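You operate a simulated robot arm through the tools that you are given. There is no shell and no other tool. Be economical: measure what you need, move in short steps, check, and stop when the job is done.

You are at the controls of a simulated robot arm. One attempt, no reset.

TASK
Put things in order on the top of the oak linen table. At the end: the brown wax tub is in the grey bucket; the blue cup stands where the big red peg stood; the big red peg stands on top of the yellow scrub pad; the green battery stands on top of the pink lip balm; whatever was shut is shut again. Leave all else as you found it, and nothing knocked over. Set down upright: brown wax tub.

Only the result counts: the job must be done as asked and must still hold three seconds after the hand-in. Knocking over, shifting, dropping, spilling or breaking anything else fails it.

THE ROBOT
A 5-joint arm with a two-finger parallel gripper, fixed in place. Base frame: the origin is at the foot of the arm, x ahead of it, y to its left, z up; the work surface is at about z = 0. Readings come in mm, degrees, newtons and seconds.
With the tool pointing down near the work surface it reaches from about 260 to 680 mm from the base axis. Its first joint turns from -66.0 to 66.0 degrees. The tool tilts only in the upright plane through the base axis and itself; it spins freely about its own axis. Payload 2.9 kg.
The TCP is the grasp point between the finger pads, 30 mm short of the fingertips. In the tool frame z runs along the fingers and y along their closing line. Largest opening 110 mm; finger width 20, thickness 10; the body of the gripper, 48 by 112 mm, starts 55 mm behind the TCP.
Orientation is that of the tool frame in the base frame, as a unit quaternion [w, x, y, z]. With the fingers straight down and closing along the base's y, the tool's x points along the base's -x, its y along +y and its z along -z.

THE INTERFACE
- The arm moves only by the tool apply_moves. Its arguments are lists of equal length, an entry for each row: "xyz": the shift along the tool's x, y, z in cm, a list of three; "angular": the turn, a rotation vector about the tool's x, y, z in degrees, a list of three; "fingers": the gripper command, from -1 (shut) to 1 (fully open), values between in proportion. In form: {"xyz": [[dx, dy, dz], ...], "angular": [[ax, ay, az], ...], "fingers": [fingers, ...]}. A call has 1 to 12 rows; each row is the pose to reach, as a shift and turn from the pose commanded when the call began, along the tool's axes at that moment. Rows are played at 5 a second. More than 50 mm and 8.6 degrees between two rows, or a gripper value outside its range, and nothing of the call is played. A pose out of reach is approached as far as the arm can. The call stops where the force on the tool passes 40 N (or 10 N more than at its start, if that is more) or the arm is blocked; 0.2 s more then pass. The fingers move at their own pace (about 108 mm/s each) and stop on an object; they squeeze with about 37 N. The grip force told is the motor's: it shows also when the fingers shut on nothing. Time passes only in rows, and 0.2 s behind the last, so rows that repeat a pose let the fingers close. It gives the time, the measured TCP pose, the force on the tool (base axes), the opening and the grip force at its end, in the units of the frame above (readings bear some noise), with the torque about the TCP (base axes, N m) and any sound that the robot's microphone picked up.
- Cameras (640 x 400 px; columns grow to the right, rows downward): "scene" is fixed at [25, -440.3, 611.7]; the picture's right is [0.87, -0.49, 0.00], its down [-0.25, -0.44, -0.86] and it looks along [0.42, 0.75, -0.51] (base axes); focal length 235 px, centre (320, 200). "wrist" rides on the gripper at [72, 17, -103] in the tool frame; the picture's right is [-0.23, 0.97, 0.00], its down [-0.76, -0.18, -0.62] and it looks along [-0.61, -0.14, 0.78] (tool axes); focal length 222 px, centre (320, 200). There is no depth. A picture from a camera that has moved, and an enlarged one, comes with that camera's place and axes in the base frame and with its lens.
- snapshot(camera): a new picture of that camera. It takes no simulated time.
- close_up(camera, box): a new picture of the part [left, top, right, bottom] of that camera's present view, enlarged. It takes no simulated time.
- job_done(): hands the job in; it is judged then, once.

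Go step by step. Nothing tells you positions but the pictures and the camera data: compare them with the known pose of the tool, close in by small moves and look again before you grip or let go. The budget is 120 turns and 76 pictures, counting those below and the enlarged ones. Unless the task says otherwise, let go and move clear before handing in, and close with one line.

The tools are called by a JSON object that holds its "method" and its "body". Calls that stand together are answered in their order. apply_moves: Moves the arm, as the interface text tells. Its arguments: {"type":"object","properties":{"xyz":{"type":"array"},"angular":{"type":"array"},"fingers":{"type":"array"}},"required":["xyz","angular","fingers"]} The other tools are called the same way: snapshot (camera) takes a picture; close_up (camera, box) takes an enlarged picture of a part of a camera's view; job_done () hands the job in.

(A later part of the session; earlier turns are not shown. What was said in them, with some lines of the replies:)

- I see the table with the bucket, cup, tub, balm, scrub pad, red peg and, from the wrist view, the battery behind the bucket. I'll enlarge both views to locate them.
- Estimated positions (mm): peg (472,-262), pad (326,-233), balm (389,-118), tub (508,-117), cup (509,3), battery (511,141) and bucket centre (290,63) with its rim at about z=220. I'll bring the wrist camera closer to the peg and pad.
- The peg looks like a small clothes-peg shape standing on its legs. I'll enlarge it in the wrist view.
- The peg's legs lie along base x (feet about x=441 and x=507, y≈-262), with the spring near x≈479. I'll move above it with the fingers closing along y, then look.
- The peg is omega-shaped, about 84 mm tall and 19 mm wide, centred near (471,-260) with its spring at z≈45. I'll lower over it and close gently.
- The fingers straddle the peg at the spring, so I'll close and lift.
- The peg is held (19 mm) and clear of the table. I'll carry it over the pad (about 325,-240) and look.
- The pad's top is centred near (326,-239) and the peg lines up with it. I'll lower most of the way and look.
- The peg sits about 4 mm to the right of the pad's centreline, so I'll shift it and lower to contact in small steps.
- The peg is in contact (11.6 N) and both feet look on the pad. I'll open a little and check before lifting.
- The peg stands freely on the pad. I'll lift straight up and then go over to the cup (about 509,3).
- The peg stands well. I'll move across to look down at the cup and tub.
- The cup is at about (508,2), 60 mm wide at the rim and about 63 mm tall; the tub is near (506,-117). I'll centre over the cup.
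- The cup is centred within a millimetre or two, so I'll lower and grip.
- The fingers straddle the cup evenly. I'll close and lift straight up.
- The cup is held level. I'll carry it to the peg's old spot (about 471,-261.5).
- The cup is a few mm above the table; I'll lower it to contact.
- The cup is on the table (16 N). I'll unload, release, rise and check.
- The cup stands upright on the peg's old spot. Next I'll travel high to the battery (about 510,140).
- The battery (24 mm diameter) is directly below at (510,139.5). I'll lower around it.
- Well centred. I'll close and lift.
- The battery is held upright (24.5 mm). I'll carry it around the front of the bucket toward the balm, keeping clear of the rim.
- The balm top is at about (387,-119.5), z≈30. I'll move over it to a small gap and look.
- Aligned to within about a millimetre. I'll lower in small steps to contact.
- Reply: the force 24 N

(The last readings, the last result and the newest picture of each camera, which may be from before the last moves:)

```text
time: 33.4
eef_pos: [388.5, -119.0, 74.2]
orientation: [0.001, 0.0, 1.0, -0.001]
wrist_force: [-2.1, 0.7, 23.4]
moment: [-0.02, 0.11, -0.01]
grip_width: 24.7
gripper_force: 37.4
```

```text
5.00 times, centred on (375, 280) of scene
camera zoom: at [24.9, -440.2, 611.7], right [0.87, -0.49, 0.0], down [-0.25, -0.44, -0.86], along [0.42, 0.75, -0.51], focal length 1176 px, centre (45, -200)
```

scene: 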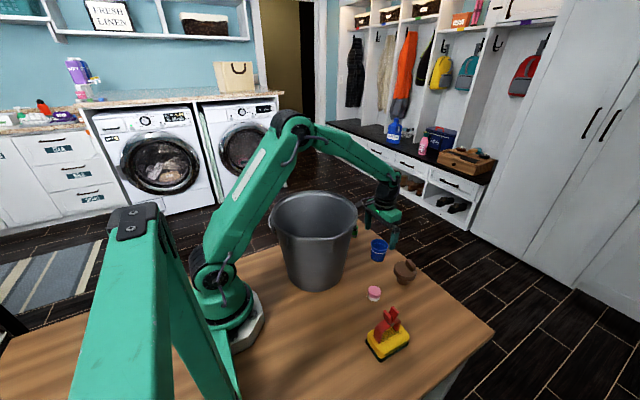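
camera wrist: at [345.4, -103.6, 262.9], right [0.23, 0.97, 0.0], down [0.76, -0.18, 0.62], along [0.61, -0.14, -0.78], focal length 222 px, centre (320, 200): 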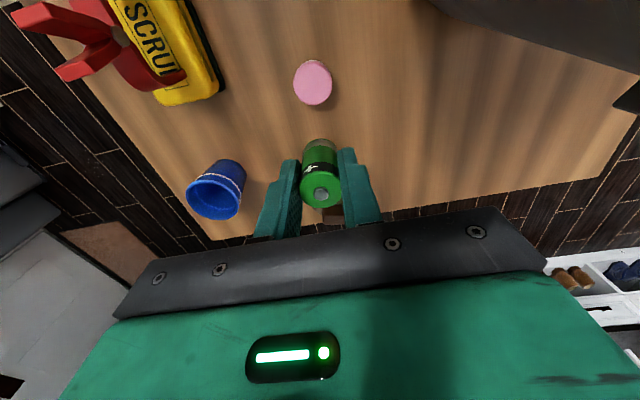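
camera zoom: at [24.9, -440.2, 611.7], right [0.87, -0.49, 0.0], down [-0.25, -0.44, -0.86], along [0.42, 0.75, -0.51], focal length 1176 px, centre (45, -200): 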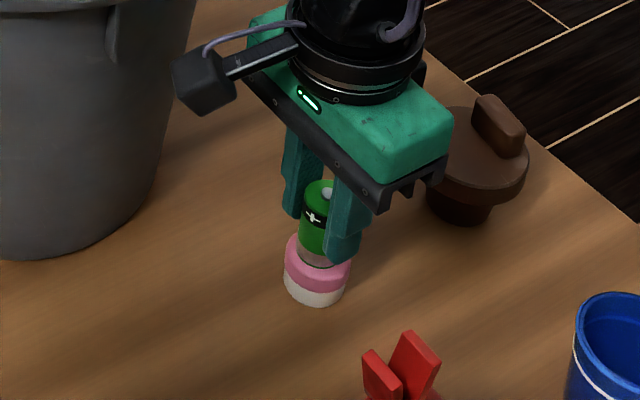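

In contact (23 N). I'll unload, open, check, then lift.

{"method": "apply_moves", "body": {"xyz": [[0, 0, -0.1], [0, 0, -0.15], [0, 0, -0.15], [0, 0, -0.15]], "angular": [[0, 0, 0], [0, 0, 0], [0, 0, 0], [0, 0, 0]], "fingers": [-1, -1, -0.5, -0.2]}}

{"method": "close_up", "body": {"camera": "wrist", "box": [220, 80, 420, 230]}}

```text
time: 34.4
eef_pos: [387.2, -119.0, 73.4]
orientation: [0.0, 0.0, 1.0, 0.0]
wrist_force: [-0.4, -0.3, 0.0]
moment: [-0.01, 0.01, -0.04]
grip_width: 43.9
gripper_force: 0.0
```

```text
2.67 times, centred on (320, 155) of wrist
camera zoom: at [314.0, -103.2, 177.5], right [0.23, 0.97, 0.0], down [0.76, -0.18, 0.62], along [0.61, -0.14, -0.78], focal length 592 px, centre (320, 320)
```

zoom: 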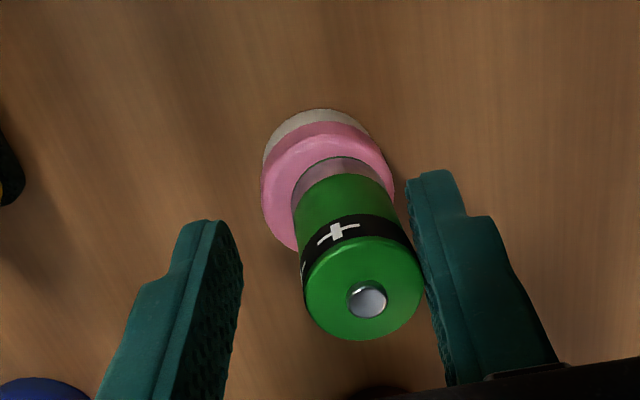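

The battery seems to have shifted or leaned toward the left (+y) finger. I'll check from the scene camera before moving.

{"method": "close_up", "body": {"camera": "scene", "box": [350, 250, 400, 310]}}

```text
6.67 times, centred on (375, 280) of scene
camera zoom: at [25.0, -440.3, 611.7], right [0.87, -0.49, 0.0], down [-0.25, -0.44, -0.86], along [0.42, 0.75, -0.51], focal length 1568 px, centre (-47, -333)
```

zoom: 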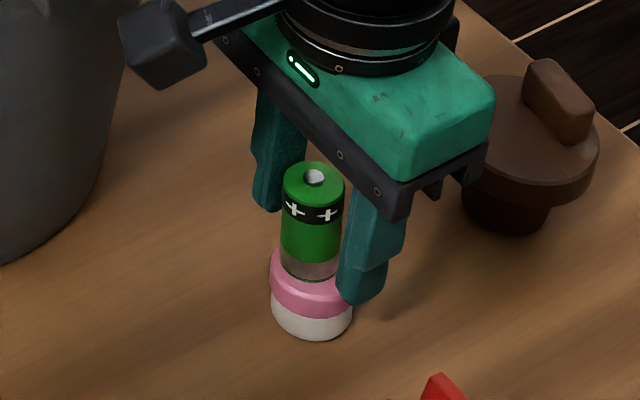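

The battery is fully on the balm and can't really lean at this offset. I'll open the fingers further without moving and look again.

{"method": "apply_moves", "body": {"xyz": [[0, 0, 0], [0, 0, 0], [0, 0, 0]], "angular": [[0, 0, 0], [0, 0, 0], [0, 0, 0]], "fingers": [0, 0.2, 0.2]}}

{"method": "close_up", "body": {"camera": "wrist", "box": [220, 80, 420, 230]}}

{"method": "close_up", "body": {"camera": "scene", "box": [350, 250, 400, 310]}}

```text
time: 35.2
eef_pos: [387.0, -118.9, 74.4]
orientation: [0.0, 0.0, 1.0, 0.0]
wrist_force: [0.4, 0.4, -0.1]
moment: [0.02, -0.01, 0.0]
grip_width: 65.9
gripper_force: 0.1
```

```text
2.67 times, centred on (320, 155) of wrist
camera zoom: at [314.2, -103.2, 177.9], right [0.23, 0.97, 0.0], down [0.76, -0.18, 0.62], along [0.61, -0.14, -0.78], focal length 592 px, centre (320, 320)
```

zoom: 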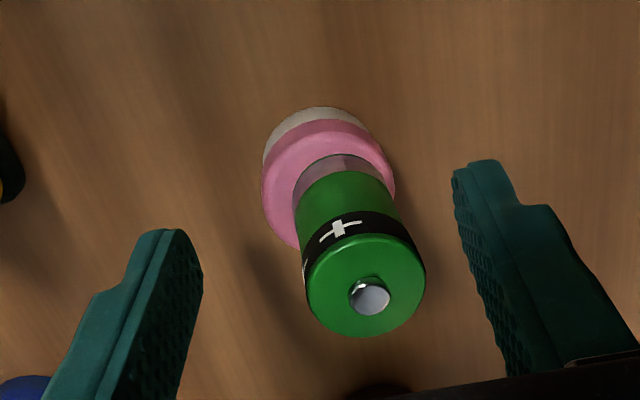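

```text
6.67 times, centred on (375, 280) of scene
camera zoom: at [25.0, -440.3, 611.7], right [0.87, -0.49, 0.0], down [-0.25, -0.44, -0.86], along [0.42, 0.75, -0.51], focal length 1568 px, centre (-47, -333)
```

zoom: 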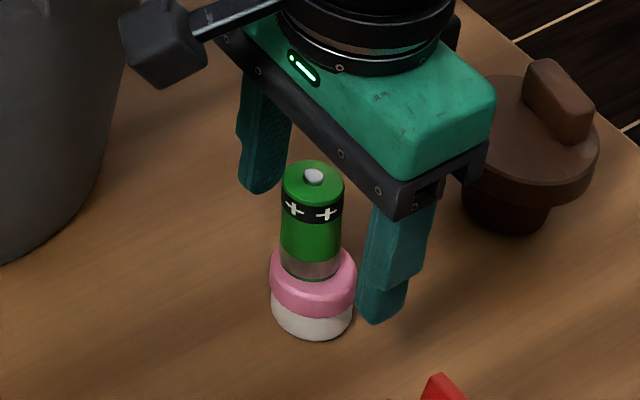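

It stands on its own. I'll lift straight clear and inspect it closely.

{"method": "apply_moves", "body": {"xyz": [[0, 0, -2], [0, 0, -5], [0, 0, -9], [-4, 0, -9], [-7, 0, -9]], "angular": [[0, 0, 0], [0, 0, 0], [0, 0, 0], [0, 0, 0], [0, 0, 0]], "fingers": [0.3, 0.3, 0.3, 0.3, 0.5]}}

{"method": "close_up", "body": {"camera": "wrist", "box": [250, 0, 410, 130]}}

{"method": "close_up", "body": {"camera": "scene", "box": [355, 265, 395, 310]}}

```text
time: 36.4
eef_pos: [454.8, -119.2, 163.5]
orientation: [0.0, 0.0, 1.0, 0.001]
wrist_force: [-0.7, -0.3, -0.4]
moment: [0.01, 0.04, -0.01]
grip_width: 82.5
gripper_force: 0.0
```

```text
3.08 times, centred on (330, 65) of wrist
camera zoom: at [383.6, -102.3, 266.9], right [0.23, 0.97, 0.0], down [0.76, -0.18, 0.62], along [0.61, -0.14, -0.78], focal length 684 px, centre (289, 615)
```

zoom: 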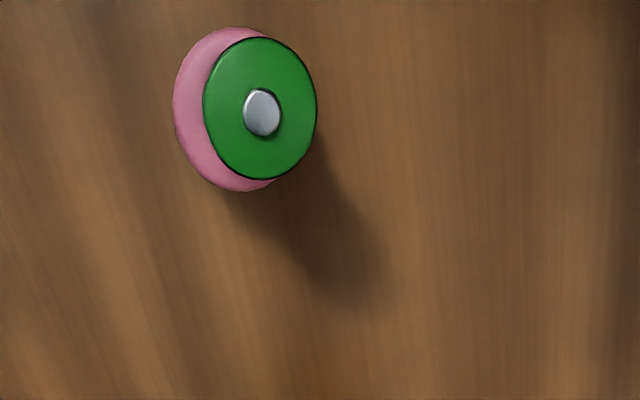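

```text
8.89 times, centred on (375, 288) of scene
camera zoom: at [25.0, -440.3, 611.7], right [0.87, -0.49, 0.0], down [-0.25, -0.44, -0.86], along [0.42, 0.75, -0.51], focal length 2090 px, centre (-169, -578)
```

zoom: 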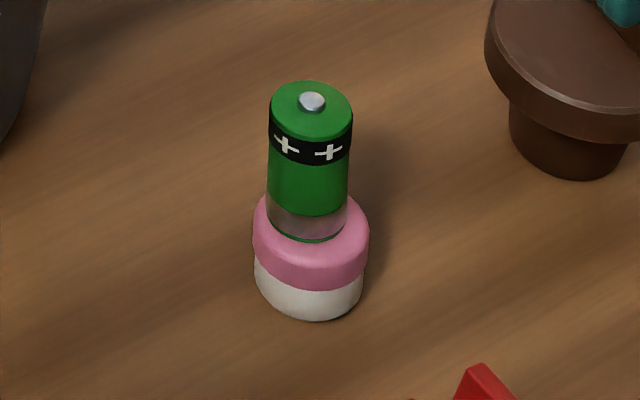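

The battery stands, but about 7 mm off the balm's centre and perhaps leaning slightly. I'll re-grip it where it is and re-centre it.

{"method": "apply_moves", "body": {"xyz": [[3.5, 0.5, 0], [7, 0.9, 0], [7, 0.9, 3], [7, 0.9, 6], [7, 0.9, 9.0], [7, 0.9, 9.0]], "angular": [[0, 0, 0], [0, 0, 0], [0, 0, 0], [0, 0, 0], [0, 0, 0], [0, 0, 0]], "fingers": [0.3, 0.3, 0.3, 0.3, 0.2, -0.2]}}

{"method": "close_up", "body": {"camera": "wrist", "box": [220, 80, 420, 230]}}

```text
time: 37.8
eef_pos: [388.6, -111.2, 72.1]
orientation: [0.0, 0.0, 1.0, 0.001]
wrist_force: [-0.2, 0.6, 0.4]
moment: [-0.02, -0.02, -0.03]
grip_width: 44.2
gripper_force: 0.1
```

```text
2.67 times, centred on (320, 155) of wrist
camera zoom: at [315.4, -95.2, 176.3], right [0.23, 0.97, 0.0], down [0.76, -0.18, 0.62], along [0.61, -0.14, -0.78], focal length 592 px, centre (320, 320)
```

zoom: 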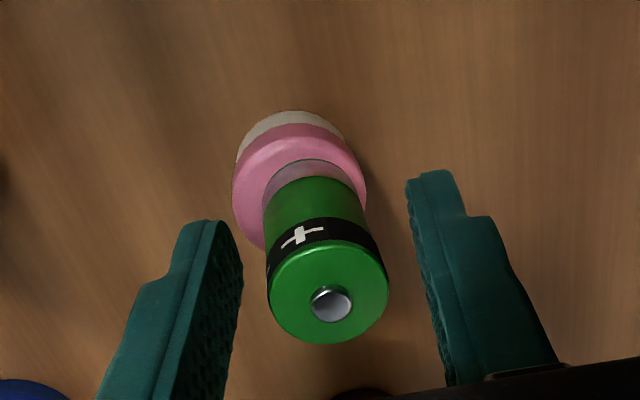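

The battery and balm lean together a few degrees because of the off-centre load. I'll grip, lift slightly and look at the balm.

{"method": "apply_moves", "body": {"xyz": [[0, 0, 0], [0, 0, 0], [0, 0, 0], [0, 0, 0], [0, 0, -0.5], [0, 0, -1.5]], "angular": [[0, 0, 0], [0, 0, 0], [0, 0, 0], [0, 0, 0], [0, 0, 0], [0, 0, 0]], "fingers": [-0.4, -0.6, -1, -1, -1, -1]}}

{"method": "close_up", "body": {"camera": "wrist", "box": [220, 80, 420, 230]}}

{"method": "close_up", "body": {"camera": "scene", "box": [355, 265, 395, 310]}}

```text
time: 39.2
eef_pos: [388.0, -109.5, 88.7]
orientation: [0.001, 0.0, 1.0, 0.0]
wrist_force: [-0.3, -0.2, -0.5]
moment: [-0.02, -0.02, 0.0]
grip_width: 24.7
gripper_force: 36.7
```

```text
2.67 times, centred on (320, 155) of wrist
camera zoom: at [314.0, -94.3, 191.0], right [0.23, 0.97, 0.0], down [0.76, -0.18, 0.62], along [0.61, -0.14, -0.78], focal length 592 px, centre (320, 320)
```

zoom: 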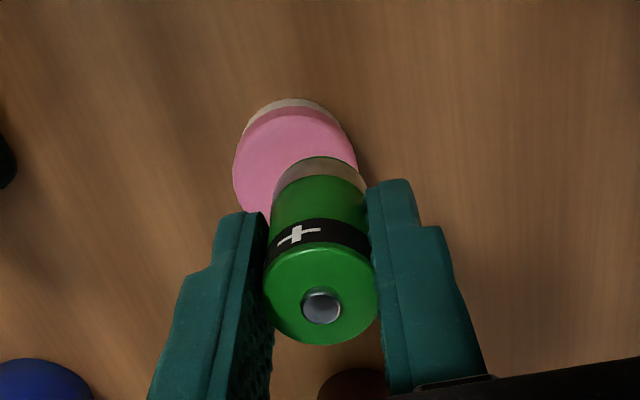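

```text
8.89 times, centred on (375, 288) of scene
camera zoom: at [25.1, -440.3, 611.7], right [0.87, -0.49, 0.0], down [-0.25, -0.44, -0.86], along [0.42, 0.75, -0.51], focal length 2090 px, centre (-169, -578)
```

zoom: 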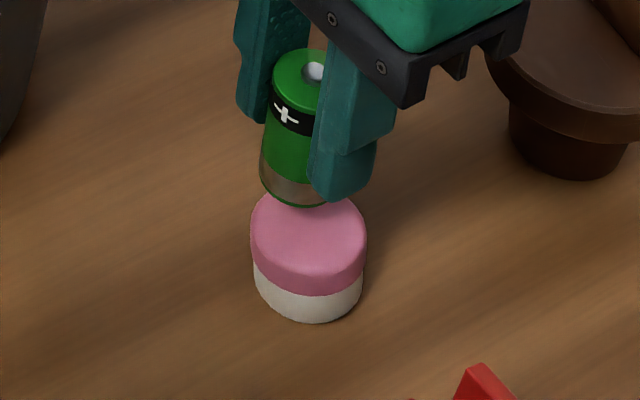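

The balm sits flat again and its top centre is at about (386,-118). I'll shift the battery −7.5 mm in y and −1 mm in x, and verify.

{"method": "apply_moves", "body": {"xyz": [[0.05, -0.4, 0], [0.1, -0.75, 0], [0.1, -0.75, 0.4]], "angular": [[0, 0, 0], [0, 0, 0], [0, 0, 0]], "fingers": [-1, -1, -1]}}

{"method": "close_up", "body": {"camera": "wrist", "box": [260, 100, 380, 220]}}

```text
time: 40.0
eef_pos: [385.3, -117.4, 84.4]
orientation: [0.0, 0.0, 1.0, 0.0]
wrist_force: [0.1, 0.3, -0.1]
moment: [0.02, 0.04, -0.06]
grip_width: 24.5
gripper_force: 36.6
```

```text
3.33 times, centred on (320, 160) of wrist
camera zoom: at [312.8, -101.4, 187.6], right [0.23, 0.97, 0.0], down [0.76, -0.18, 0.62], along [0.61, -0.14, -0.78], focal length 740 px, centre (320, 333)
```

zoom: 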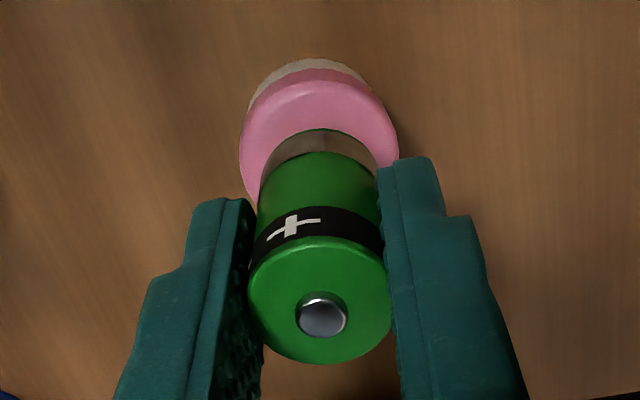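

The battery is centred on the lid, but the pink lid looks offset or tilted from its white base. I'll look closer before committing.

{"method": "close_up", "body": {"camera": "wrist", "box": [285, 110, 355, 165]}}

{"method": "close_up", "body": {"camera": "scene", "box": [362, 280, 390, 306]}}

```text
7.27 times, centred on (320, 138) of wrist
camera zoom: at [312.8, -101.4, 187.6], right [0.23, 0.97, 0.0], down [0.76, -0.18, 0.62], along [0.61, -0.14, -0.78], focal length 1615 px, centre (320, 654)
```

zoom: 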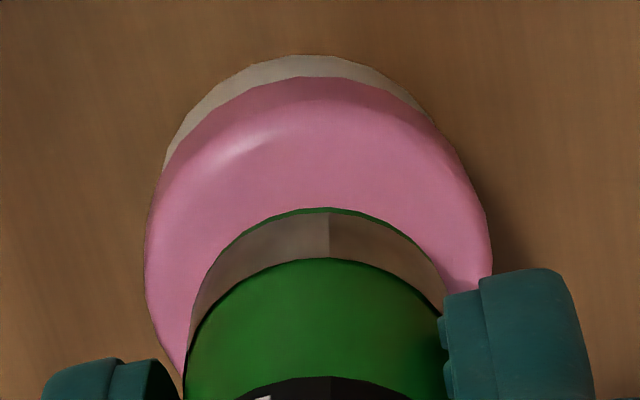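

```text
15.38 times, centred on (376, 293) of scene
camera zoom: at [25.0, -440.3, 611.7], right [0.87, -0.49, 0.0], down [-0.25, -0.44, -0.86], along [0.42, 0.75, -0.51], focal length 3618 px, centre (-542, -1231)
```

zoom: 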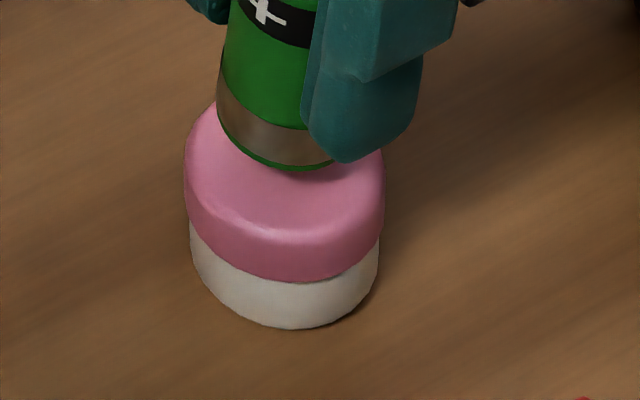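

I'll lower the centred battery gently in small steps, watching the force.

{"method": "apply_moves", "body": {"xyz": [[0, 0, 0.4], [0, 0, 0.8], [0, 0, 0.85]], "angular": [[0, 0, 0], [0, 0, 0], [0, 0, 0]], "fingers": [-1, -1, -1]}}

{"method": "apply_moves", "body": {"xyz": [[0, 0, 0.05], [0, 0, 0.1]], "angular": [[0, 0, 0], [0, 0, 0]], "fingers": [-1, -1]}}

```text
time: 40.8
eef_pos: [385.2, -117.5, 75.7]
orientation: [0.0, -0.001, 1.0, 0.0]
wrist_force: [-0.7, 0.8, -0.9]
moment: [0.02, 0.02, -0.02]
grip_width: 24.5
gripper_force: 37.5
```

```text
time: 41.4
eef_pos: [386.5, -116.2, 74.6]
orientation: [0.001, 0.0, 1.0, 0.0]
wrist_force: [0.5, 0.3, -0.7]
moment: [0.01, 0.01, -0.02]
grip_width: 24.4
gripper_force: 37.1
```

{"method": "apply_moves", "body": {"xyz": [[0, 0, 0.05], [0, 0, 0.1]], "angular": [[0, 0, 0], [0, 0, 0]], "fingers": [-1, -1]}}

{"method": "apply_moves", "body": {"xyz": [[0, 0, 0.05], [0, 0, 0.1]], "angular": [[0, 0, 0], [0, 0, 0]], "fingers": [-1, -1]}}

{"method": "close_up", "body": {"camera": "wrist", "box": [260, 100, 380, 220]}}

```text
time: 42.0
eef_pos: [387.2, -118.0, 73.4]
orientation: [0.0, 0.0, 1.0, -0.001]
wrist_force: [-0.5, -0.6, -0.9]
moment: [0.04, 0.04, 0.0]
grip_width: 24.5
gripper_force: 36.9
```

```text
time: 42.6
eef_pos: [386.9, -118.4, 73.1]
orientation: [0.001, -0.001, 1.0, 0.0]
wrist_force: [0.7, -0.9, 3.0]
moment: [-0.13, 0.01, 0.02]
grip_width: 24.3
gripper_force: 36.9
```

```text
3.33 times, centred on (320, 160) of wrist
camera zoom: at [314.3, -101.9, 177.0], right [0.23, 0.97, 0.0], down [0.76, -0.18, 0.62], along [0.61, -0.14, -0.78], focal length 740 px, centre (320, 333)
```

zoom: 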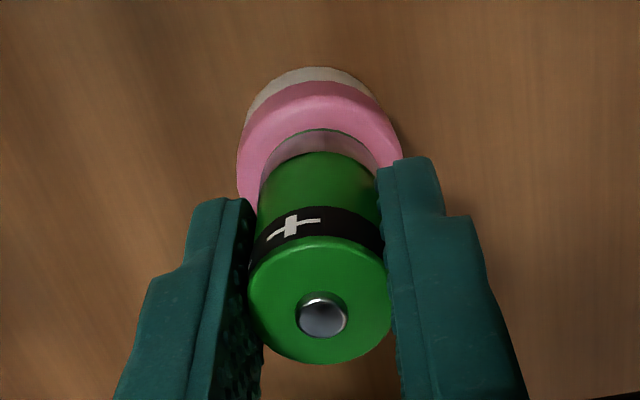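

Contact starts on the −y side, so the lid surface is tilted slightly. I'll press a bit more to see whether it seats level.

{"method": "apply_moves", "body": {"xyz": [[0, 0, 0.05], [0, 0, 0.15], [0, 0, 0.15]], "angular": [[0, 0, 0], [0, 0, 0], [0, 0, 0]], "fingers": [-1, -1, -1]}}

{"method": "close_up", "body": {"camera": "wrist", "box": [260, 100, 380, 220]}}

{"method": "close_up", "body": {"camera": "scene", "box": [362, 280, 390, 306]}}

```text
time: 43.4
eef_pos: [387.7, -116.0, 72.0]
orientation: [0.001, 0.001, 1.0, -0.001]
wrist_force: [1.6, -2.5, 10.1]
moment: [-0.28, -0.19, 0.0]
grip_width: 24.7
gripper_force: 36.9
```

```text
3.33 times, centred on (320, 160) of wrist
camera zoom: at [313.9, -101.9, 176.3], right [0.23, 0.97, 0.0], down [0.76, -0.18, 0.63], along [0.61, -0.14, -0.78], focal length 740 px, centre (320, 333)
```

zoom: 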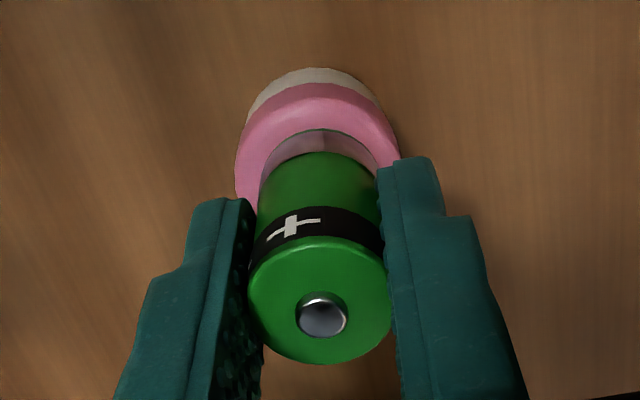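

```text
15.38 times, centred on (376, 293) of scene
camera zoom: at [25.0, -440.2, 611.7], right [0.87, -0.49, 0.0], down [-0.25, -0.44, -0.86], along [0.42, 0.75, -0.51], focal length 3618 px, centre (-542, -1231)
```

zoom: 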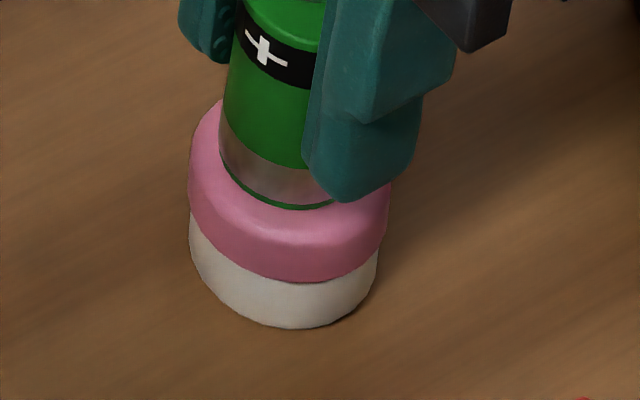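

The loose lid rocks slightly on its pot. I'll unload to bare contact, then open slowly and check.

{"method": "apply_moves", "body": {"xyz": [[0, 0, -0.1], [0, 0, -0.15], [0, 0, -0.15], [0, 0, -0.15], [0, 0, -0.15], [0, 0, -0.15], [0, 0, -0.15]], "angular": [[0, 0, 0], [0, 0, 0], [0, 0, 0], [0, 0, 0], [0, 0, 0], [0, 0, 0], [0, 0, 0]], "fingers": [-1, -1, -0.54, -0.52, -0.5, -0.45, -0.4]}}

{"method": "close_up", "body": {"camera": "wrist", "box": [260, 100, 380, 220]}}

```text
time: 45.0
eef_pos: [386.6, -117.5, 73.9]
orientation: [-0.001, 0.0, 1.0, 0.0]
wrist_force: [0.4, 0.9, -0.4]
moment: [0.0, -0.02, 0.03]
grip_width: 33.2
gripper_force: 0.1
```

```text
3.33 times, centred on (320, 160) of wrist
camera zoom: at [313.9, -101.1, 177.4], right [0.23, 0.97, 0.0], down [0.76, -0.18, 0.62], along [0.61, -0.14, -0.78], focal length 740 px, centre (320, 333)
```

zoom: 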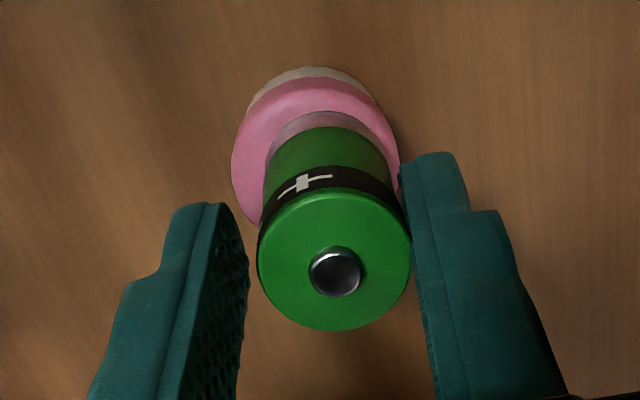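

The battery tips toward −x/+y, which suggests the pot's true centre is nearer (388.5,−120.5). I'll re-grip, lift slightly, shift (+2,−3) mm and look.

{"method": "apply_moves", "body": {"xyz": [[0, 0, 0], [0, 0, 0], [0, 0, 0], [0, 0, -0.5], [0, 0, -1.5], [-0.2, -0.3, -1.5]], "angular": [[0, 0, 0], [0, 0, 0], [0, 0, 0], [0, 0, 0], [0, 0, 0], [0, 0, 0]], "fingers": [-0.5, -1, -1, -1, -1, -1]}}

{"method": "close_up", "body": {"camera": "wrist", "box": [270, 90, 370, 220]}}

{"method": "close_up", "body": {"camera": "scene", "box": [362, 270, 390, 306]}}

```text
time: 46.4
eef_pos: [389.3, -121.1, 89.0]
orientation: [0.0, -0.001, 1.0, 0.0]
wrist_force: [-0.5, -0.2, -0.8]
moment: [0.0, 0.0, 0.0]
grip_width: 24.4
gripper_force: 37.3
```

```text
3.08 times, centred on (320, 155) of wrist
camera zoom: at [316.1, -104.2, 191.7], right [0.23, 0.97, 0.0], down [0.76, -0.18, 0.62], along [0.61, -0.14, -0.78], focal length 684 px, centre (320, 338)
```

zoom: 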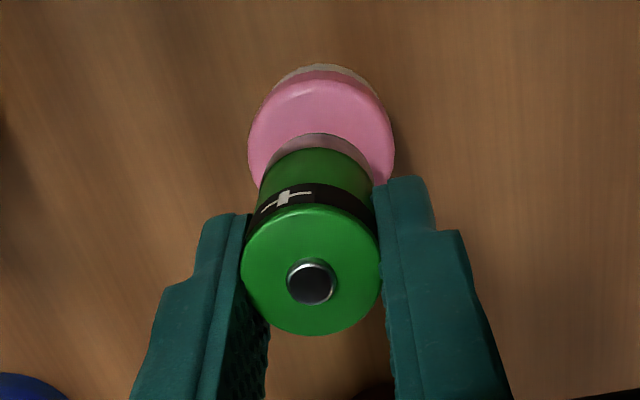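

```text
11.11 times, centred on (376, 288) of scene
camera zoom: at [25.0, -440.2, 611.7], right [0.87, -0.49, 0.0], down [-0.25, -0.44, -0.86], along [0.42, 0.75, -0.51], focal length 2613 px, centre (-302, -778)
```

zoom: 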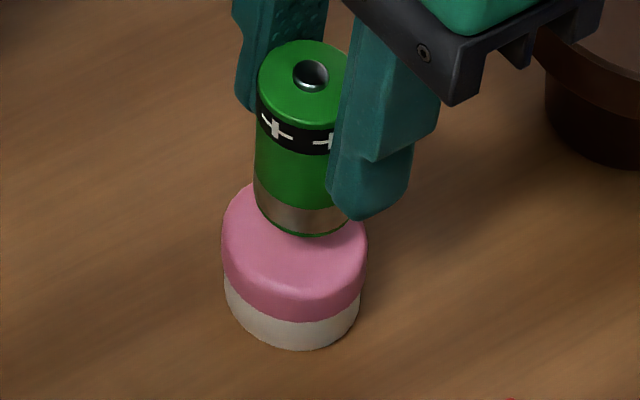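

The battery is now centred over the lid but pitched slightly in the grip; pressing lightly should square it up. I'll lower to contact and look.

{"method": "apply_moves", "body": {"xyz": [[0, 0, 0.6], [0, 0, 1.2], [0, 0, 1.35]], "angular": [[0, 0, 0], [0, 0, 0], [0, 0, 0]], "fingers": [-1, -1, -1]}}

{"method": "apply_moves", "body": {"xyz": [[0, 0, 0.1], [0, 0, 0.2]], "angular": [[0, 0, 0], [0, 0, 0]], "fingers": [-1, -1]}}

{"method": "apply_moves", "body": {"xyz": [[0, 0, 0.1], [0, 0, 0.2]], "angular": [[0, 0, 0], [0, 0, 0]], "fingers": [-1, -1]}}

{"method": "close_up", "body": {"camera": "wrist", "box": [270, 90, 370, 220]}}

```text
time: 47.2
eef_pos: [387.7, -121.1, 75.1]
orientation: [0.001, 0.0, 1.0, 0.0]
wrist_force: [0.7, -0.4, -1.0]
moment: [-0.01, 0.04, 0.0]
grip_width: 24.3
gripper_force: 36.5
```

```text
time: 47.8
eef_pos: [388.9, -120.7, 73.2]
orientation: [0.001, 0.0, 1.0, 0.0]
wrist_force: [-1.5, -0.6, 5.2]
moment: [-0.06, 0.19, 0.0]
grip_width: 24.2
gripper_force: 36.6
```

```text
time: 48.4
eef_pos: [389.0, -120.6, 72.5]
orientation: [0.003, -0.001, 1.0, 0.0]
wrist_force: [-1.8, 0.9, 24.8]
moment: [0.07, 0.26, 0.0]
grip_width: 24.1
gripper_force: 36.8
```

```text
3.08 times, centred on (320, 155) of wrist
camera zoom: at [315.9, -104.8, 176.4], right [0.23, 0.97, 0.0], down [0.76, -0.18, 0.63], along [0.61, -0.14, -0.78], focal length 684 px, centre (320, 338)
```

zoom: 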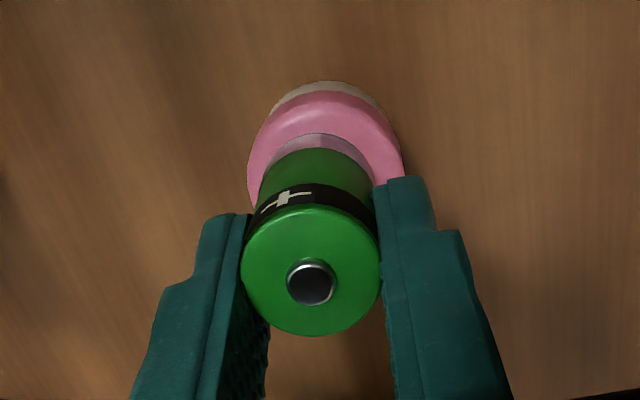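

The battery is pitched about 4° in the grip and sits roughly 2.5 mm short in x. I'll lift 1 cm, tilt the tool +4° to square it, shift (+6,+1.5) mm and re-lower.

{"method": "apply_moves", "body": {"xyz": [[0, 0, -0.5], [0, 0, -1.0], [-0.3, 0.1, -1.0], [-0.6, 0.15, -1.0]], "angular": [[0, 0, 0], [0, 0, 0], [0, 2, 0], [0, 4, 0]], "fingers": [-1, -1, -1, -1]}}

{"method": "apply_moves", "body": {"xyz": [[0, 0, 0.4], [0, 0, 0.7]], "angular": [[0, 0, 0], [0, 0, 0]], "fingers": [-1, -1]}}

{"method": "apply_moves", "body": {"xyz": [[0, 0, 0.05], [0, 0, 0.1]], "angular": [[0, 0, 0], [0, 0, 0]], "fingers": [-1, -1]}}

```text
time: 49.4
eef_pos: [394.9, -118.6, 80.4]
orientation: [-0.032, 0.0, 0.999, 0.01]
wrist_force: [-0.5, 0.0, -1.5]
moment: [-0.02, -0.02, 0.03]
grip_width: 24.3
gripper_force: 36.7
```

```text
time: 50.0
eef_pos: [395.0, -119.7, 74.3]
orientation: [-0.032, 0.001, 0.999, 0.009]
wrist_force: [-0.1, 0.0, -1.2]
moment: [-0.03, 0.01, 0.02]
grip_width: 24.5
gripper_force: 36.2
```

```text
time: 50.6
eef_pos: [393.7, -119.7, 72.9]
orientation: [-0.031, 0.0, 0.999, 0.01]
wrist_force: [-1.3, 2.9, 7.6]
moment: [0.2, 0.09, 0.0]
grip_width: 24.4
gripper_force: 36.6
```

{"method": "close_up", "body": {"camera": "wrist", "box": [270, 90, 370, 220]}}

{"method": "close_up", "body": {"camera": "scene", "box": [362, 270, 390, 306]}}

```text
3.08 times, centred on (320, 155) of wrist
camera zoom: at [327.8, -106.1, 181.9], right [0.23, 0.97, 0.0], down [0.8, -0.19, 0.57], along [0.56, -0.13, -0.82], focal length 684 px, centre (320, 338)
```

zoom: 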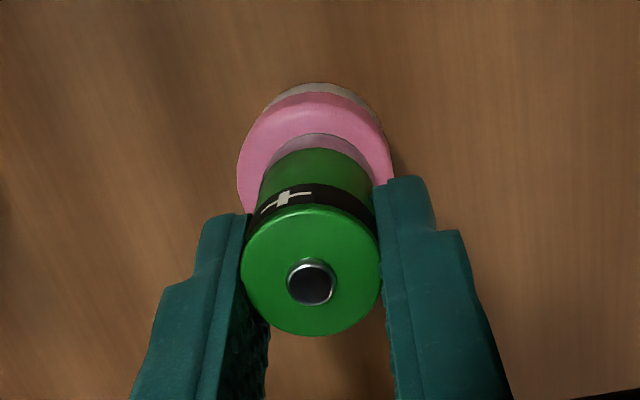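

```text
11.11 times, centred on (376, 288) of scene
camera zoom: at [25.0, -440.2, 611.7], right [0.87, -0.49, 0.0], down [-0.25, -0.44, -0.86], along [0.42, 0.75, -0.51], focal length 2613 px, centre (-302, -778)
```

zoom: 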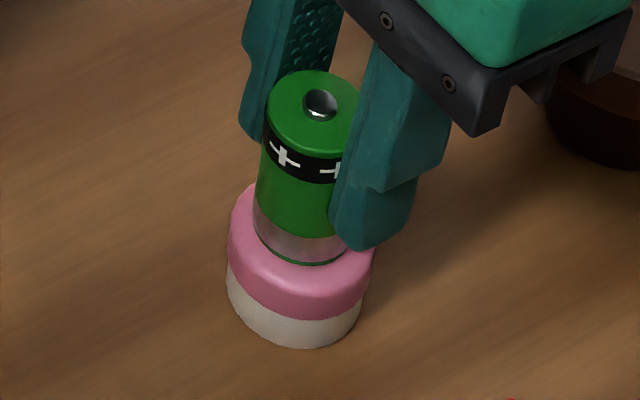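

The battery is centred on the lid within about 1 mm. I'll unload slightly, open quickly on both sides, and look.

{"method": "apply_moves", "body": {"xyz": [[0, 0, -0.05], [0, 0, -0.05], [0, 0, -0.05], [0, 0, -0.05], [0, 0, -0.05]], "angular": [[0, 0, 0], [0, 0, 0], [0, 0, 0], [0, 0, 0], [0, 0, 0]], "fingers": [-1, 0.0, 0.0, 0.0, 0.0]}}

{"method": "close_up", "body": {"camera": "wrist", "box": [270, 90, 370, 220]}}

{"method": "close_up", "body": {"camera": "scene", "box": [362, 270, 390, 306]}}

```text
time: 51.8
eef_pos: [393.0, -120.1, 74.1]
orientation: [-0.032, 0.0, 0.999, 0.009]
wrist_force: [0.1, -0.1, -0.4]
moment: [0.02, 0.0, -0.01]
grip_width: 54.6
gripper_force: 0.0
```

```text
3.08 times, centred on (320, 155) of wrist
camera zoom: at [327.6, -106.6, 182.3], right [0.23, 0.97, 0.0], down [0.8, -0.19, 0.57], along [0.56, -0.13, -0.82], focal length 684 px, centre (320, 338)
```

zoom: 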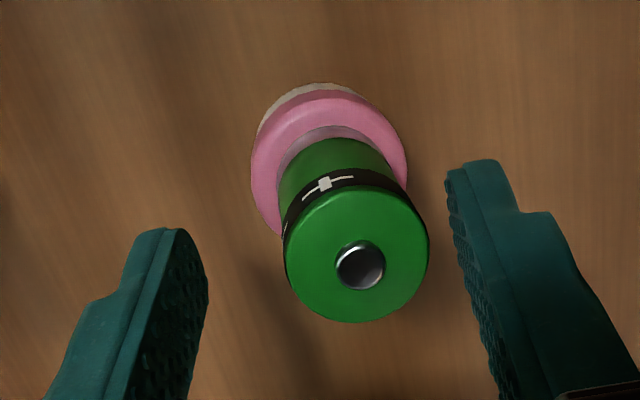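

```text
11.11 times, centred on (376, 288) of scene
camera zoom: at [25.0, -440.3, 611.7], right [0.87, -0.49, 0.0], down [-0.25, -0.44, -0.86], along [0.42, 0.75, -0.51], focal length 2613 px, centre (-302, -778)
```

zoom: 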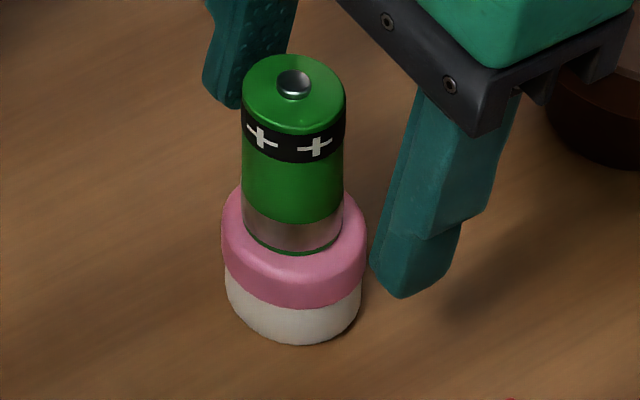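

The battery stands centred on the balm lid, with a slight stable lean of the loose lid. I'll lift clear, undo the tilt and check it again with the tub in view.

{"method": "apply_moves", "body": {"xyz": [[0, 0, -2], [0, 0, -5], [0, 0, -9], [-0.5, 0, -11], [-2, 0, -12], [-5, 0, -12]], "angular": [[0, 0, 0], [0, 0, 0], [0, 0, 0], [0, -2, 0], [0, -4, 0], [0, -4, 0]], "fingers": [0, 0, 0, 0.2, 0.8, 1]}}

{"method": "snapshot", "body": {"camera": "wrist"}}

{"method": "close_up", "body": {"camera": "scene", "box": [350, 240, 440, 320]}}

```text
time: 53.2
eef_pos: [452.3, -118.9, 188.9]
orientation: [0.0, 0.0, 1.0, 0.0]
wrist_force: [0.2, 0.0, 0.4]
moment: [-0.01, -0.03, -0.04]
grip_width: 109.8
gripper_force: 0.0
```

```text
12 pictures are left
camera wrist: at [380.1, -104.3, 292.8], right [0.23, 0.97, 0.0], down [0.76, -0.18, 0.62], along [0.61, -0.14, -0.78], focal length 222 px, centre (320, 200)
```

wrist: 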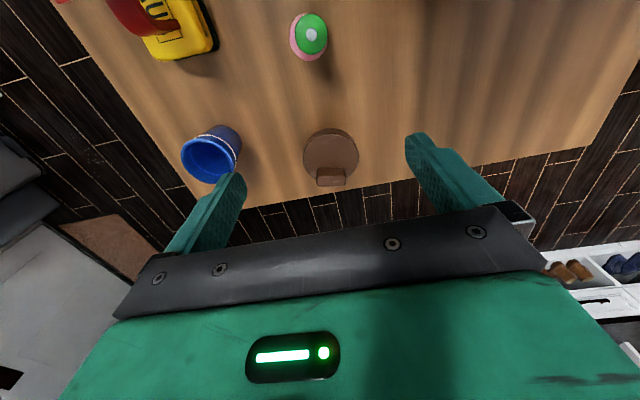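

```text
5.00 times, centred on (395, 280) of scene
camera zoom: at [25.0, -440.2, 611.7], right [0.87, -0.49, 0.0], down [-0.25, -0.44, -0.86], along [0.42, 0.75, -0.51], focal length 1176 px, centre (-55, -200)
```

zoom: 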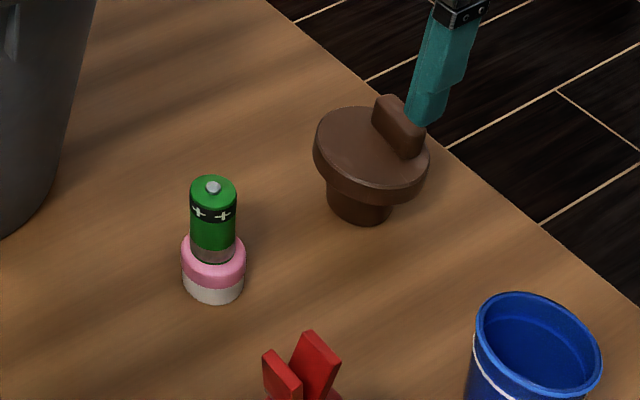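

The battery holds. The tub's lid is centred at about (503.5,-118.5), about 72 mm wide with its top at z≈53. I'll move over it, open, and check the centring.

{"method": "apply_moves", "body": {"xyz": [[-3, 0, 0], [-5.1, 0.05, 2], [-5.1, 0.05, 5], [-5.1, 0.05, 7.8]], "angular": [[0, 0, 0], [0, 0, 0], [0, 0, 0], [0, 0, 0]], "fingers": [1, 1, 1, 1]}}

{"method": "snapshot", "body": {"camera": "wrist"}}

```text
time: 54.2
eef_pos: [501.9, -118.1, 111.0]
orientation: [0.001, 0.0, 1.0, 0.0]
wrist_force: [0.6, 0.3, 0.9]
moment: [0.02, 0.04, 0.01]
grip_width: 110.0
gripper_force: 0.0
```

```text
10 pictures are left
camera wrist: at [429.1, -101.7, 214.5], right [0.23, 0.97, 0.0], down [0.76, -0.18, 0.62], along [0.61, -0.14, -0.78], focal length 222 px, centre (320, 200)
```

wrist: 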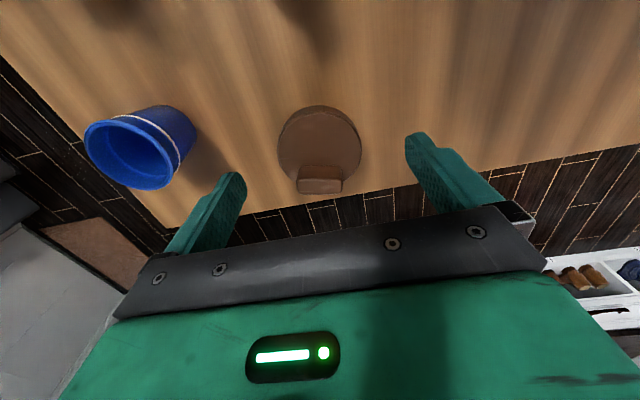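

Centred. I'll lower to lid height, close, and lift a little to check that the whole tub comes.

{"method": "apply_moves", "body": {"xyz": [[0, 0, 3], [0, 0, 6], [0, 0, 6.5], [0, 0, 6.5], [0, 0, 6.5], [0, 0, 6.5], [0, 0, 6.5], [0, 0, 4.5], [0, 0, 1.5]], "angular": [[0, 0, 0], [0, 0, 0], [0, 0, 0], [0, 0, 0], [0, 0, 0], [0, 0, 0], [0, 0, 0], [0, 0, 0], [0, 0, 0]], "fingers": [1, 1, 1, 0.4, 0, -1, -1, -1, -1]}}

{"method": "close_up", "body": {"camera": "scene", "box": [350, 210, 450, 310]}}

```text
time: 56.2
eef_pos: [504.8, -118.1, 98.7]
orientation: [0.0, 0.001, 1.0, -0.001]
wrist_force: [-0.4, 0.0, -0.4]
moment: [-0.03, 0.02, 0.0]
grip_width: 64.5
gripper_force: 37.1
```

```text
4.00 times, centred on (400, 260) of scene
camera zoom: at [25.1, -440.3, 611.7], right [0.87, -0.49, 0.0], down [-0.25, -0.44, -0.86], along [0.42, 0.75, -0.51], focal length 941 px, centre (0, -40)
```

zoom: 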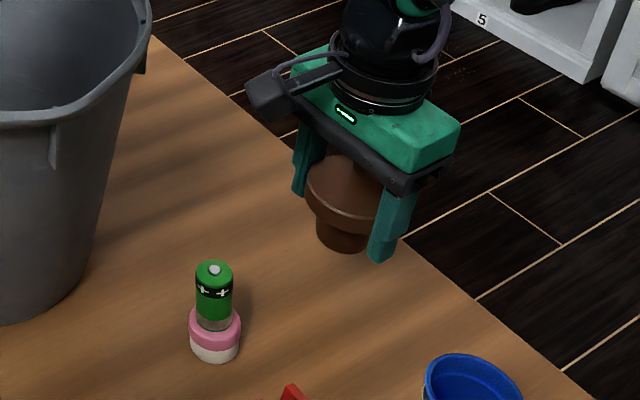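

The whole tub is held (64.5 mm). I'll raise it well above the rim and carry it over the bucket.

{"method": "apply_moves", "body": {"xyz": [[0, 0, -4], [0, 0, -8], [0, 0, -12], [0, 0, -16.5], [0, 0, -21], [3.4, 3.1, -21], [6.8, 6.1, -21], [10.2, 9.2, -21], [13.6, 12.2, -21], [17, 15.3, -21], [20.4, 18.3, -21]], "angular": [[0, 0, 0], [0, 0, 0], [0, 0, 0], [0, 0, 0], [0, 0, 0], [0, 0, 0], [0, 0, 0], [0, 0, 0], [0, 0, 0], [0, 0, 0], [0, 0, 0]], "fingers": [-1, -1, -1, -1, -1, -1, -1, -1, -1, -1, -1]}}

{"method": "snapshot", "body": {"camera": "wrist"}}

{"method": "close_up", "body": {"camera": "scene", "box": [220, 100, 420, 300]}}

```text
time: 58.6
eef_pos: [303.5, 62.7, 306.7]
orientation: [0.0, 0.0, 1.0, 0.0]
wrist_force: [-0.1, -0.4, -1.2]
moment: [-0.01, 0.03, 0.02]
grip_width: 64.3
gripper_force: 37.1
```

```text
8 pictures are left
camera wrist: at [229.7, 78.9, 410.4], right [0.23, 0.97, 0.0], down [0.76, -0.18, 0.62], along [0.61, -0.14, -0.78], focal length 222 px, centre (320, 200)
```

wrist: 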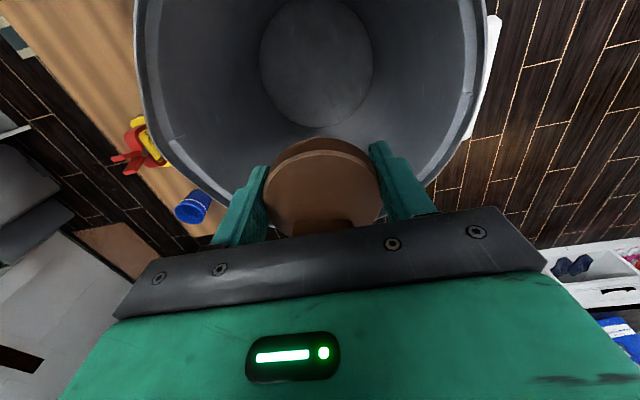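

```text
2.00 times, centred on (320, 200) of scene
camera zoom: at [25.1, -440.3, 611.7], right [0.87, -0.49, 0.0], down [-0.25, -0.44, -0.86], along [0.42, 0.75, -0.51], focal length 470 px, centre (320, 200)
```

zoom: 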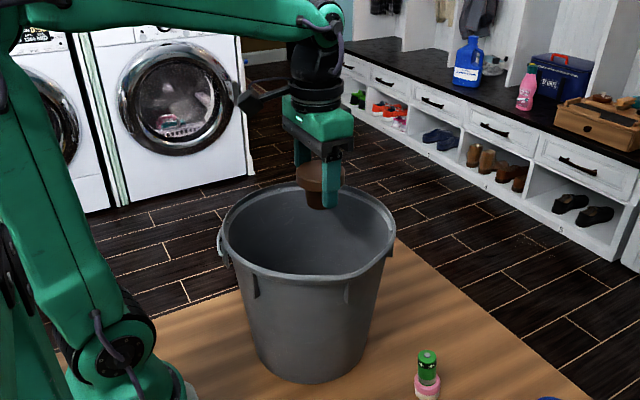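

The bucket's floor is centred at about (291,64), R≈86, and the tub is over it. I'll lower halfway and check the forces.

{"method": "apply_moves", "body": {"xyz": [[0.6, 0, 0], [0.6, 0, 3], [0.6, 0, 6], [0.6, 0, 9], [0.6, 0, 12], [0.6, 0, 14]], "angular": [[0, 0, 0], [0, 0, 0], [0, 0, 0], [0, 0, 0], [0, 0, 0], [0, 0, 0]], "fingers": [-1, -1, -1, -1, -1, -1]}}

{"method": "close_up", "body": {"camera": "scene", "box": [220, 100, 420, 300]}}

```text
time: 60.0
eef_pos: [292.0, 61.9, 167.4]
orientation: [0.0, 0.0, 1.0, 0.0]
wrist_force: [0.3, -0.1, -0.4]
moment: [0.01, 0.05, 0.03]
grip_width: 64.5
gripper_force: 36.7
```

```text
2.00 times, centred on (320, 200) of scene
camera zoom: at [25.0, -440.3, 611.7], right [0.87, -0.49, 0.0], down [-0.25, -0.44, -0.86], along [0.42, 0.75, -0.51], focal length 470 px, centre (320, 200)
```

zoom: 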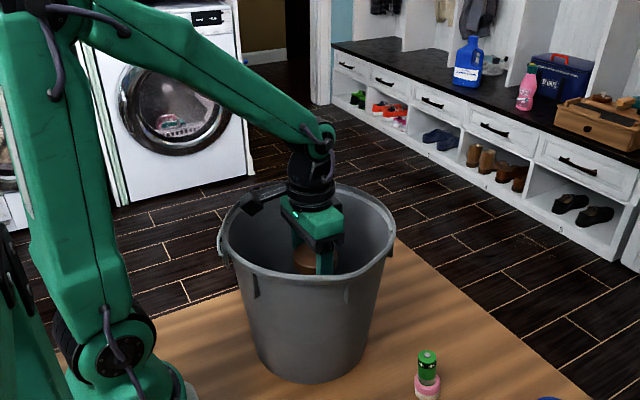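

Clear of the rim all round. I'll keep lowering.

{"method": "apply_moves", "body": {"xyz": [[0, 0, 2.5], [0, 0, 5], [0, 0, 7.5], [0, 0, 9.5], [0, 0, 10.3]], "angular": [[0, 0, 0], [0, 0, 0], [0, 0, 0], [0, 0, 0], [0, 0, 0]], "fingers": [-1, -1, -1, -1, -1]}}

{"method": "apply_moves", "body": {"xyz": [[0, 0, 0.2], [0, 0, 0.4]], "angular": [[0, 0, 0], [0, 0, 0]], "fingers": [-1, -1]}}

```text
time: 61.2
eef_pos: [292.0, 63.8, 64.4]
orientation: [0.0, 0.0, 1.0, 0.0]
wrist_force: [0.5, 0.1, -1.7]
moment: [0.03, 0.0, 0.02]
grip_width: 64.3
gripper_force: 36.7
```

```text
time: 61.8
eef_pos: [292.3, 64.7, 59.5]
orientation: [0.0, -0.001, 1.0, -0.001]
wrist_force: [-0.3, 0.1, -1.6]
moment: [-0.01, 0.0, 0.01]
grip_width: 64.2
gripper_force: 37.1
```

{"method": "apply_moves", "body": {"xyz": [[0, 0, 0.15], [0, 0, 0.3]], "angular": [[0, 0, 0], [0, 0, 0]], "fingers": [-1, -1]}}

{"method": "apply_moves", "body": {"xyz": [[0, 0, 0.1], [0, 0, 0.2]], "angular": [[0, 0, 0], [0, 0, 0]], "fingers": [-1, -1]}}

```text
time: 62.4
eef_pos: [293.4, 64.6, 57.2]
orientation: [0.0, -0.001, 1.0, 0.0]
wrist_force: [0.2, 0.3, -0.3]
moment: [-0.03, 0.02, 0.0]
grip_width: 64.3
gripper_force: 37.1
```

```text
time: 63.0
eef_pos: [292.5, 64.1, 54.9]
orientation: [-0.001, 0.0, 1.0, 0.0]
wrist_force: [-0.3, -0.2, -0.7]
moment: [0.0, 0.01, -0.02]
grip_width: 64.5
gripper_force: 37.1
```

{"method": "apply_moves", "body": {"xyz": [[0, 0, 0.1], [0, 0, 0.2]], "angular": [[0, 0, 0], [0, 0, 0]], "fingers": [-1, -1]}}

{"method": "apply_moves", "body": {"xyz": [[0, 0, 0.1], [0, 0, 0.15]], "angular": [[0, 0, 0], [0, 0, 0]], "fingers": [-1, -1]}}

```text
time: 63.6
eef_pos: [293.2, 63.4, 53.4]
orientation: [0.0, 0.0, 1.0, 0.0]
wrist_force: [-0.1, -0.3, -0.7]
moment: [-0.03, 0.0, 0.02]
grip_width: 64.2
gripper_force: 37.5
```

```text
time: 64.2
eef_pos: [294.6, 63.5, 51.4]
orientation: [-0.001, 0.0, 1.0, 0.001]
wrist_force: [-0.7, 0.7, -0.9]
moment: [0.01, 0.02, -0.02]
grip_width: 64.4
gripper_force: 36.9
```

{"method": "apply_moves", "body": {"xyz": [[0, 0, 0.1], [0, 0, 0.15]], "angular": [[0, 0, 0], [0, 0, 0]], "fingers": [-1, -1]}}

{"method": "apply_moves", "body": {"xyz": [[0, 0, 0.1], [0, 0, 0.15]], "angular": [[0, 0, 0], [0, 0, 0]], "fingers": [-1, -1]}}

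```text
time: 64.8
eef_pos: [294.4, 63.4, 51.4]
orientation: [0.001, -0.002, 1.0, 0.0]
wrist_force: [-5.4, 2.0, 23.3]
moment: [0.11, -0.04, 0.06]
grip_width: 64.2
gripper_force: 37.3
```

```text
time: 65.4
eef_pos: [292.9, 63.3, 48.3]
orientation: [0.002, 0.001, 1.0, 0.001]
wrist_force: [-4.5, -1.3, 37.7]
moment: [-0.01, -0.26, 0.04]
grip_width: 64.2
gripper_force: 37.5
```

The tub is on the bucket floor (contact). I'll unload to bare contact, open, and rise straight out.

{"method": "apply_moves", "body": {"xyz": [[0, 0, -0.15], [0, 0, -0.2], [0, 0, -0.2], [0, 0, -0.2], [0, 0, -0.2], [0, 0, -3], [0, 0, -6]], "angular": [[0, 0, 0], [0, 0, 0], [0, 0, 0], [0, 0, 0], [0, 0, 0], [0, 0, 0], [0, 0, 0]], "fingers": [-1, -1, 0.3, 0.5, 0.5, 0.5, 0.5]}}

{"method": "snapshot", "body": {"camera": "wrist"}}

```text
time: 67.0
eef_pos: [291.3, 62.2, 109.8]
orientation: [0.0, 0.0, 1.0, 0.001]
wrist_force: [0.7, 0.7, -0.7]
moment: [-0.02, 0.02, -0.02]
grip_width: 82.6
gripper_force: 0.1
```

```text
5 pictures are left
camera wrist: at [217.9, 79.0, 213.7], right [0.23, 0.97, 0.0], down [0.76, -0.18, 0.62], along [0.61, -0.14, -0.78], focal length 222 px, centre (320, 200)
```

wrist: 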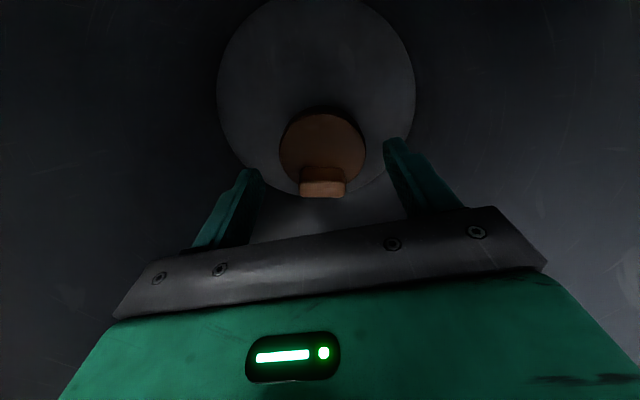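

The tub stands upright in the bucket. I'll rise straight out, move clear and do a final check.

{"method": "apply_moves", "body": {"xyz": [[0, 0, -4], [0, 0, -8], [0, 0, -12], [0, 0, -16], [0, 0, -20], [0, 0, -24], [0, 0, -28], [-3, -4, -28], [-6, -8, -28]], "angular": [[0, 0, 0], [0, 0, 0], [0, 0, 0], [0, 0, 0], [0, 0, 0], [0, 0, 0], [0, 0, 0], [0, 0, 0], [0, 0, 0]], "fingers": [0.5, 0.5, 0.5, 0.5, 0.5, 0.5, 0.5, 0.5, 0.5]}}

{"method": "close_up", "body": {"camera": "scene", "box": [260, 180, 500, 370]}}

{"method": "snapshot", "body": {"camera": "wrist"}}

```text
time: 69.0
eef_pos: [356.7, -16.7, 387.0]
orientation: [0.0, -0.001, 1.0, 0.0]
wrist_force: [0.7, -0.5, 0.2]
moment: [0.04, -0.01, 0.0]
grip_width: 82.6
gripper_force: 0.0
```

```text
2.11 times, centred on (380, 275) of scene
camera zoom: at [25.0, -440.2, 611.7], right [0.87, -0.49, 0.0], down [-0.25, -0.44, -0.86], along [0.42, 0.75, -0.51], focal length 495 px, centre (194, 42)
```

zoom: 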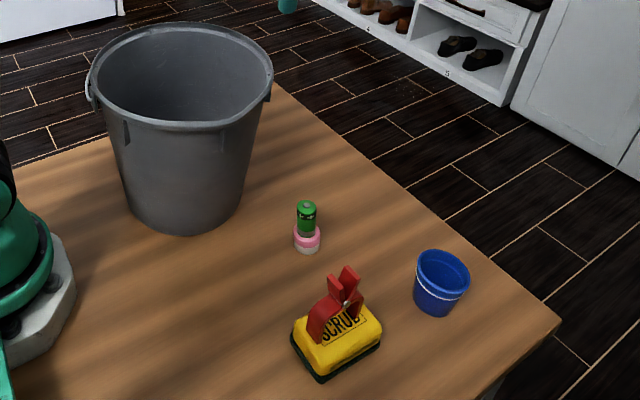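

```text
3 pictures are left
camera wrist: at [282.4, -1.8, 491.0], right [0.23, 0.97, 0.0], down [0.76, -0.18, 0.62], along [0.61, -0.14, -0.78], focal length 222 px, centre (320, 200)
```

wrist: 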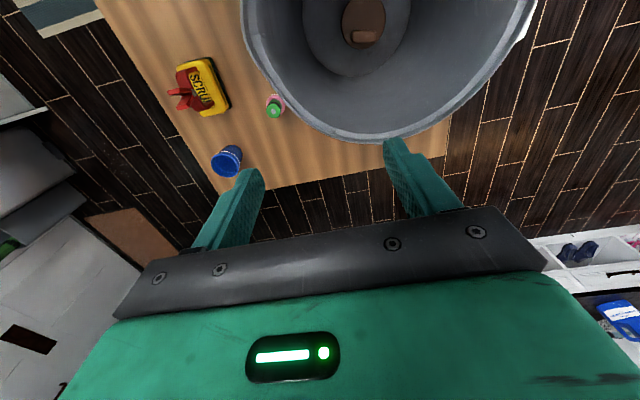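

Everything is where the task asks: the tub is upright in the bucket, the cup is on the peg's old spot, the peg is on the pad, and the battery is on the balm. The arm is clear, so I'm handing in.

{"method": "job_done", "body": {}}

```text
The job is handed in.
```

All four items are placed and the job is handed in; the battery leans a few degrees because the balm's lid appears loose and rocks, but it stood steadily on its own.
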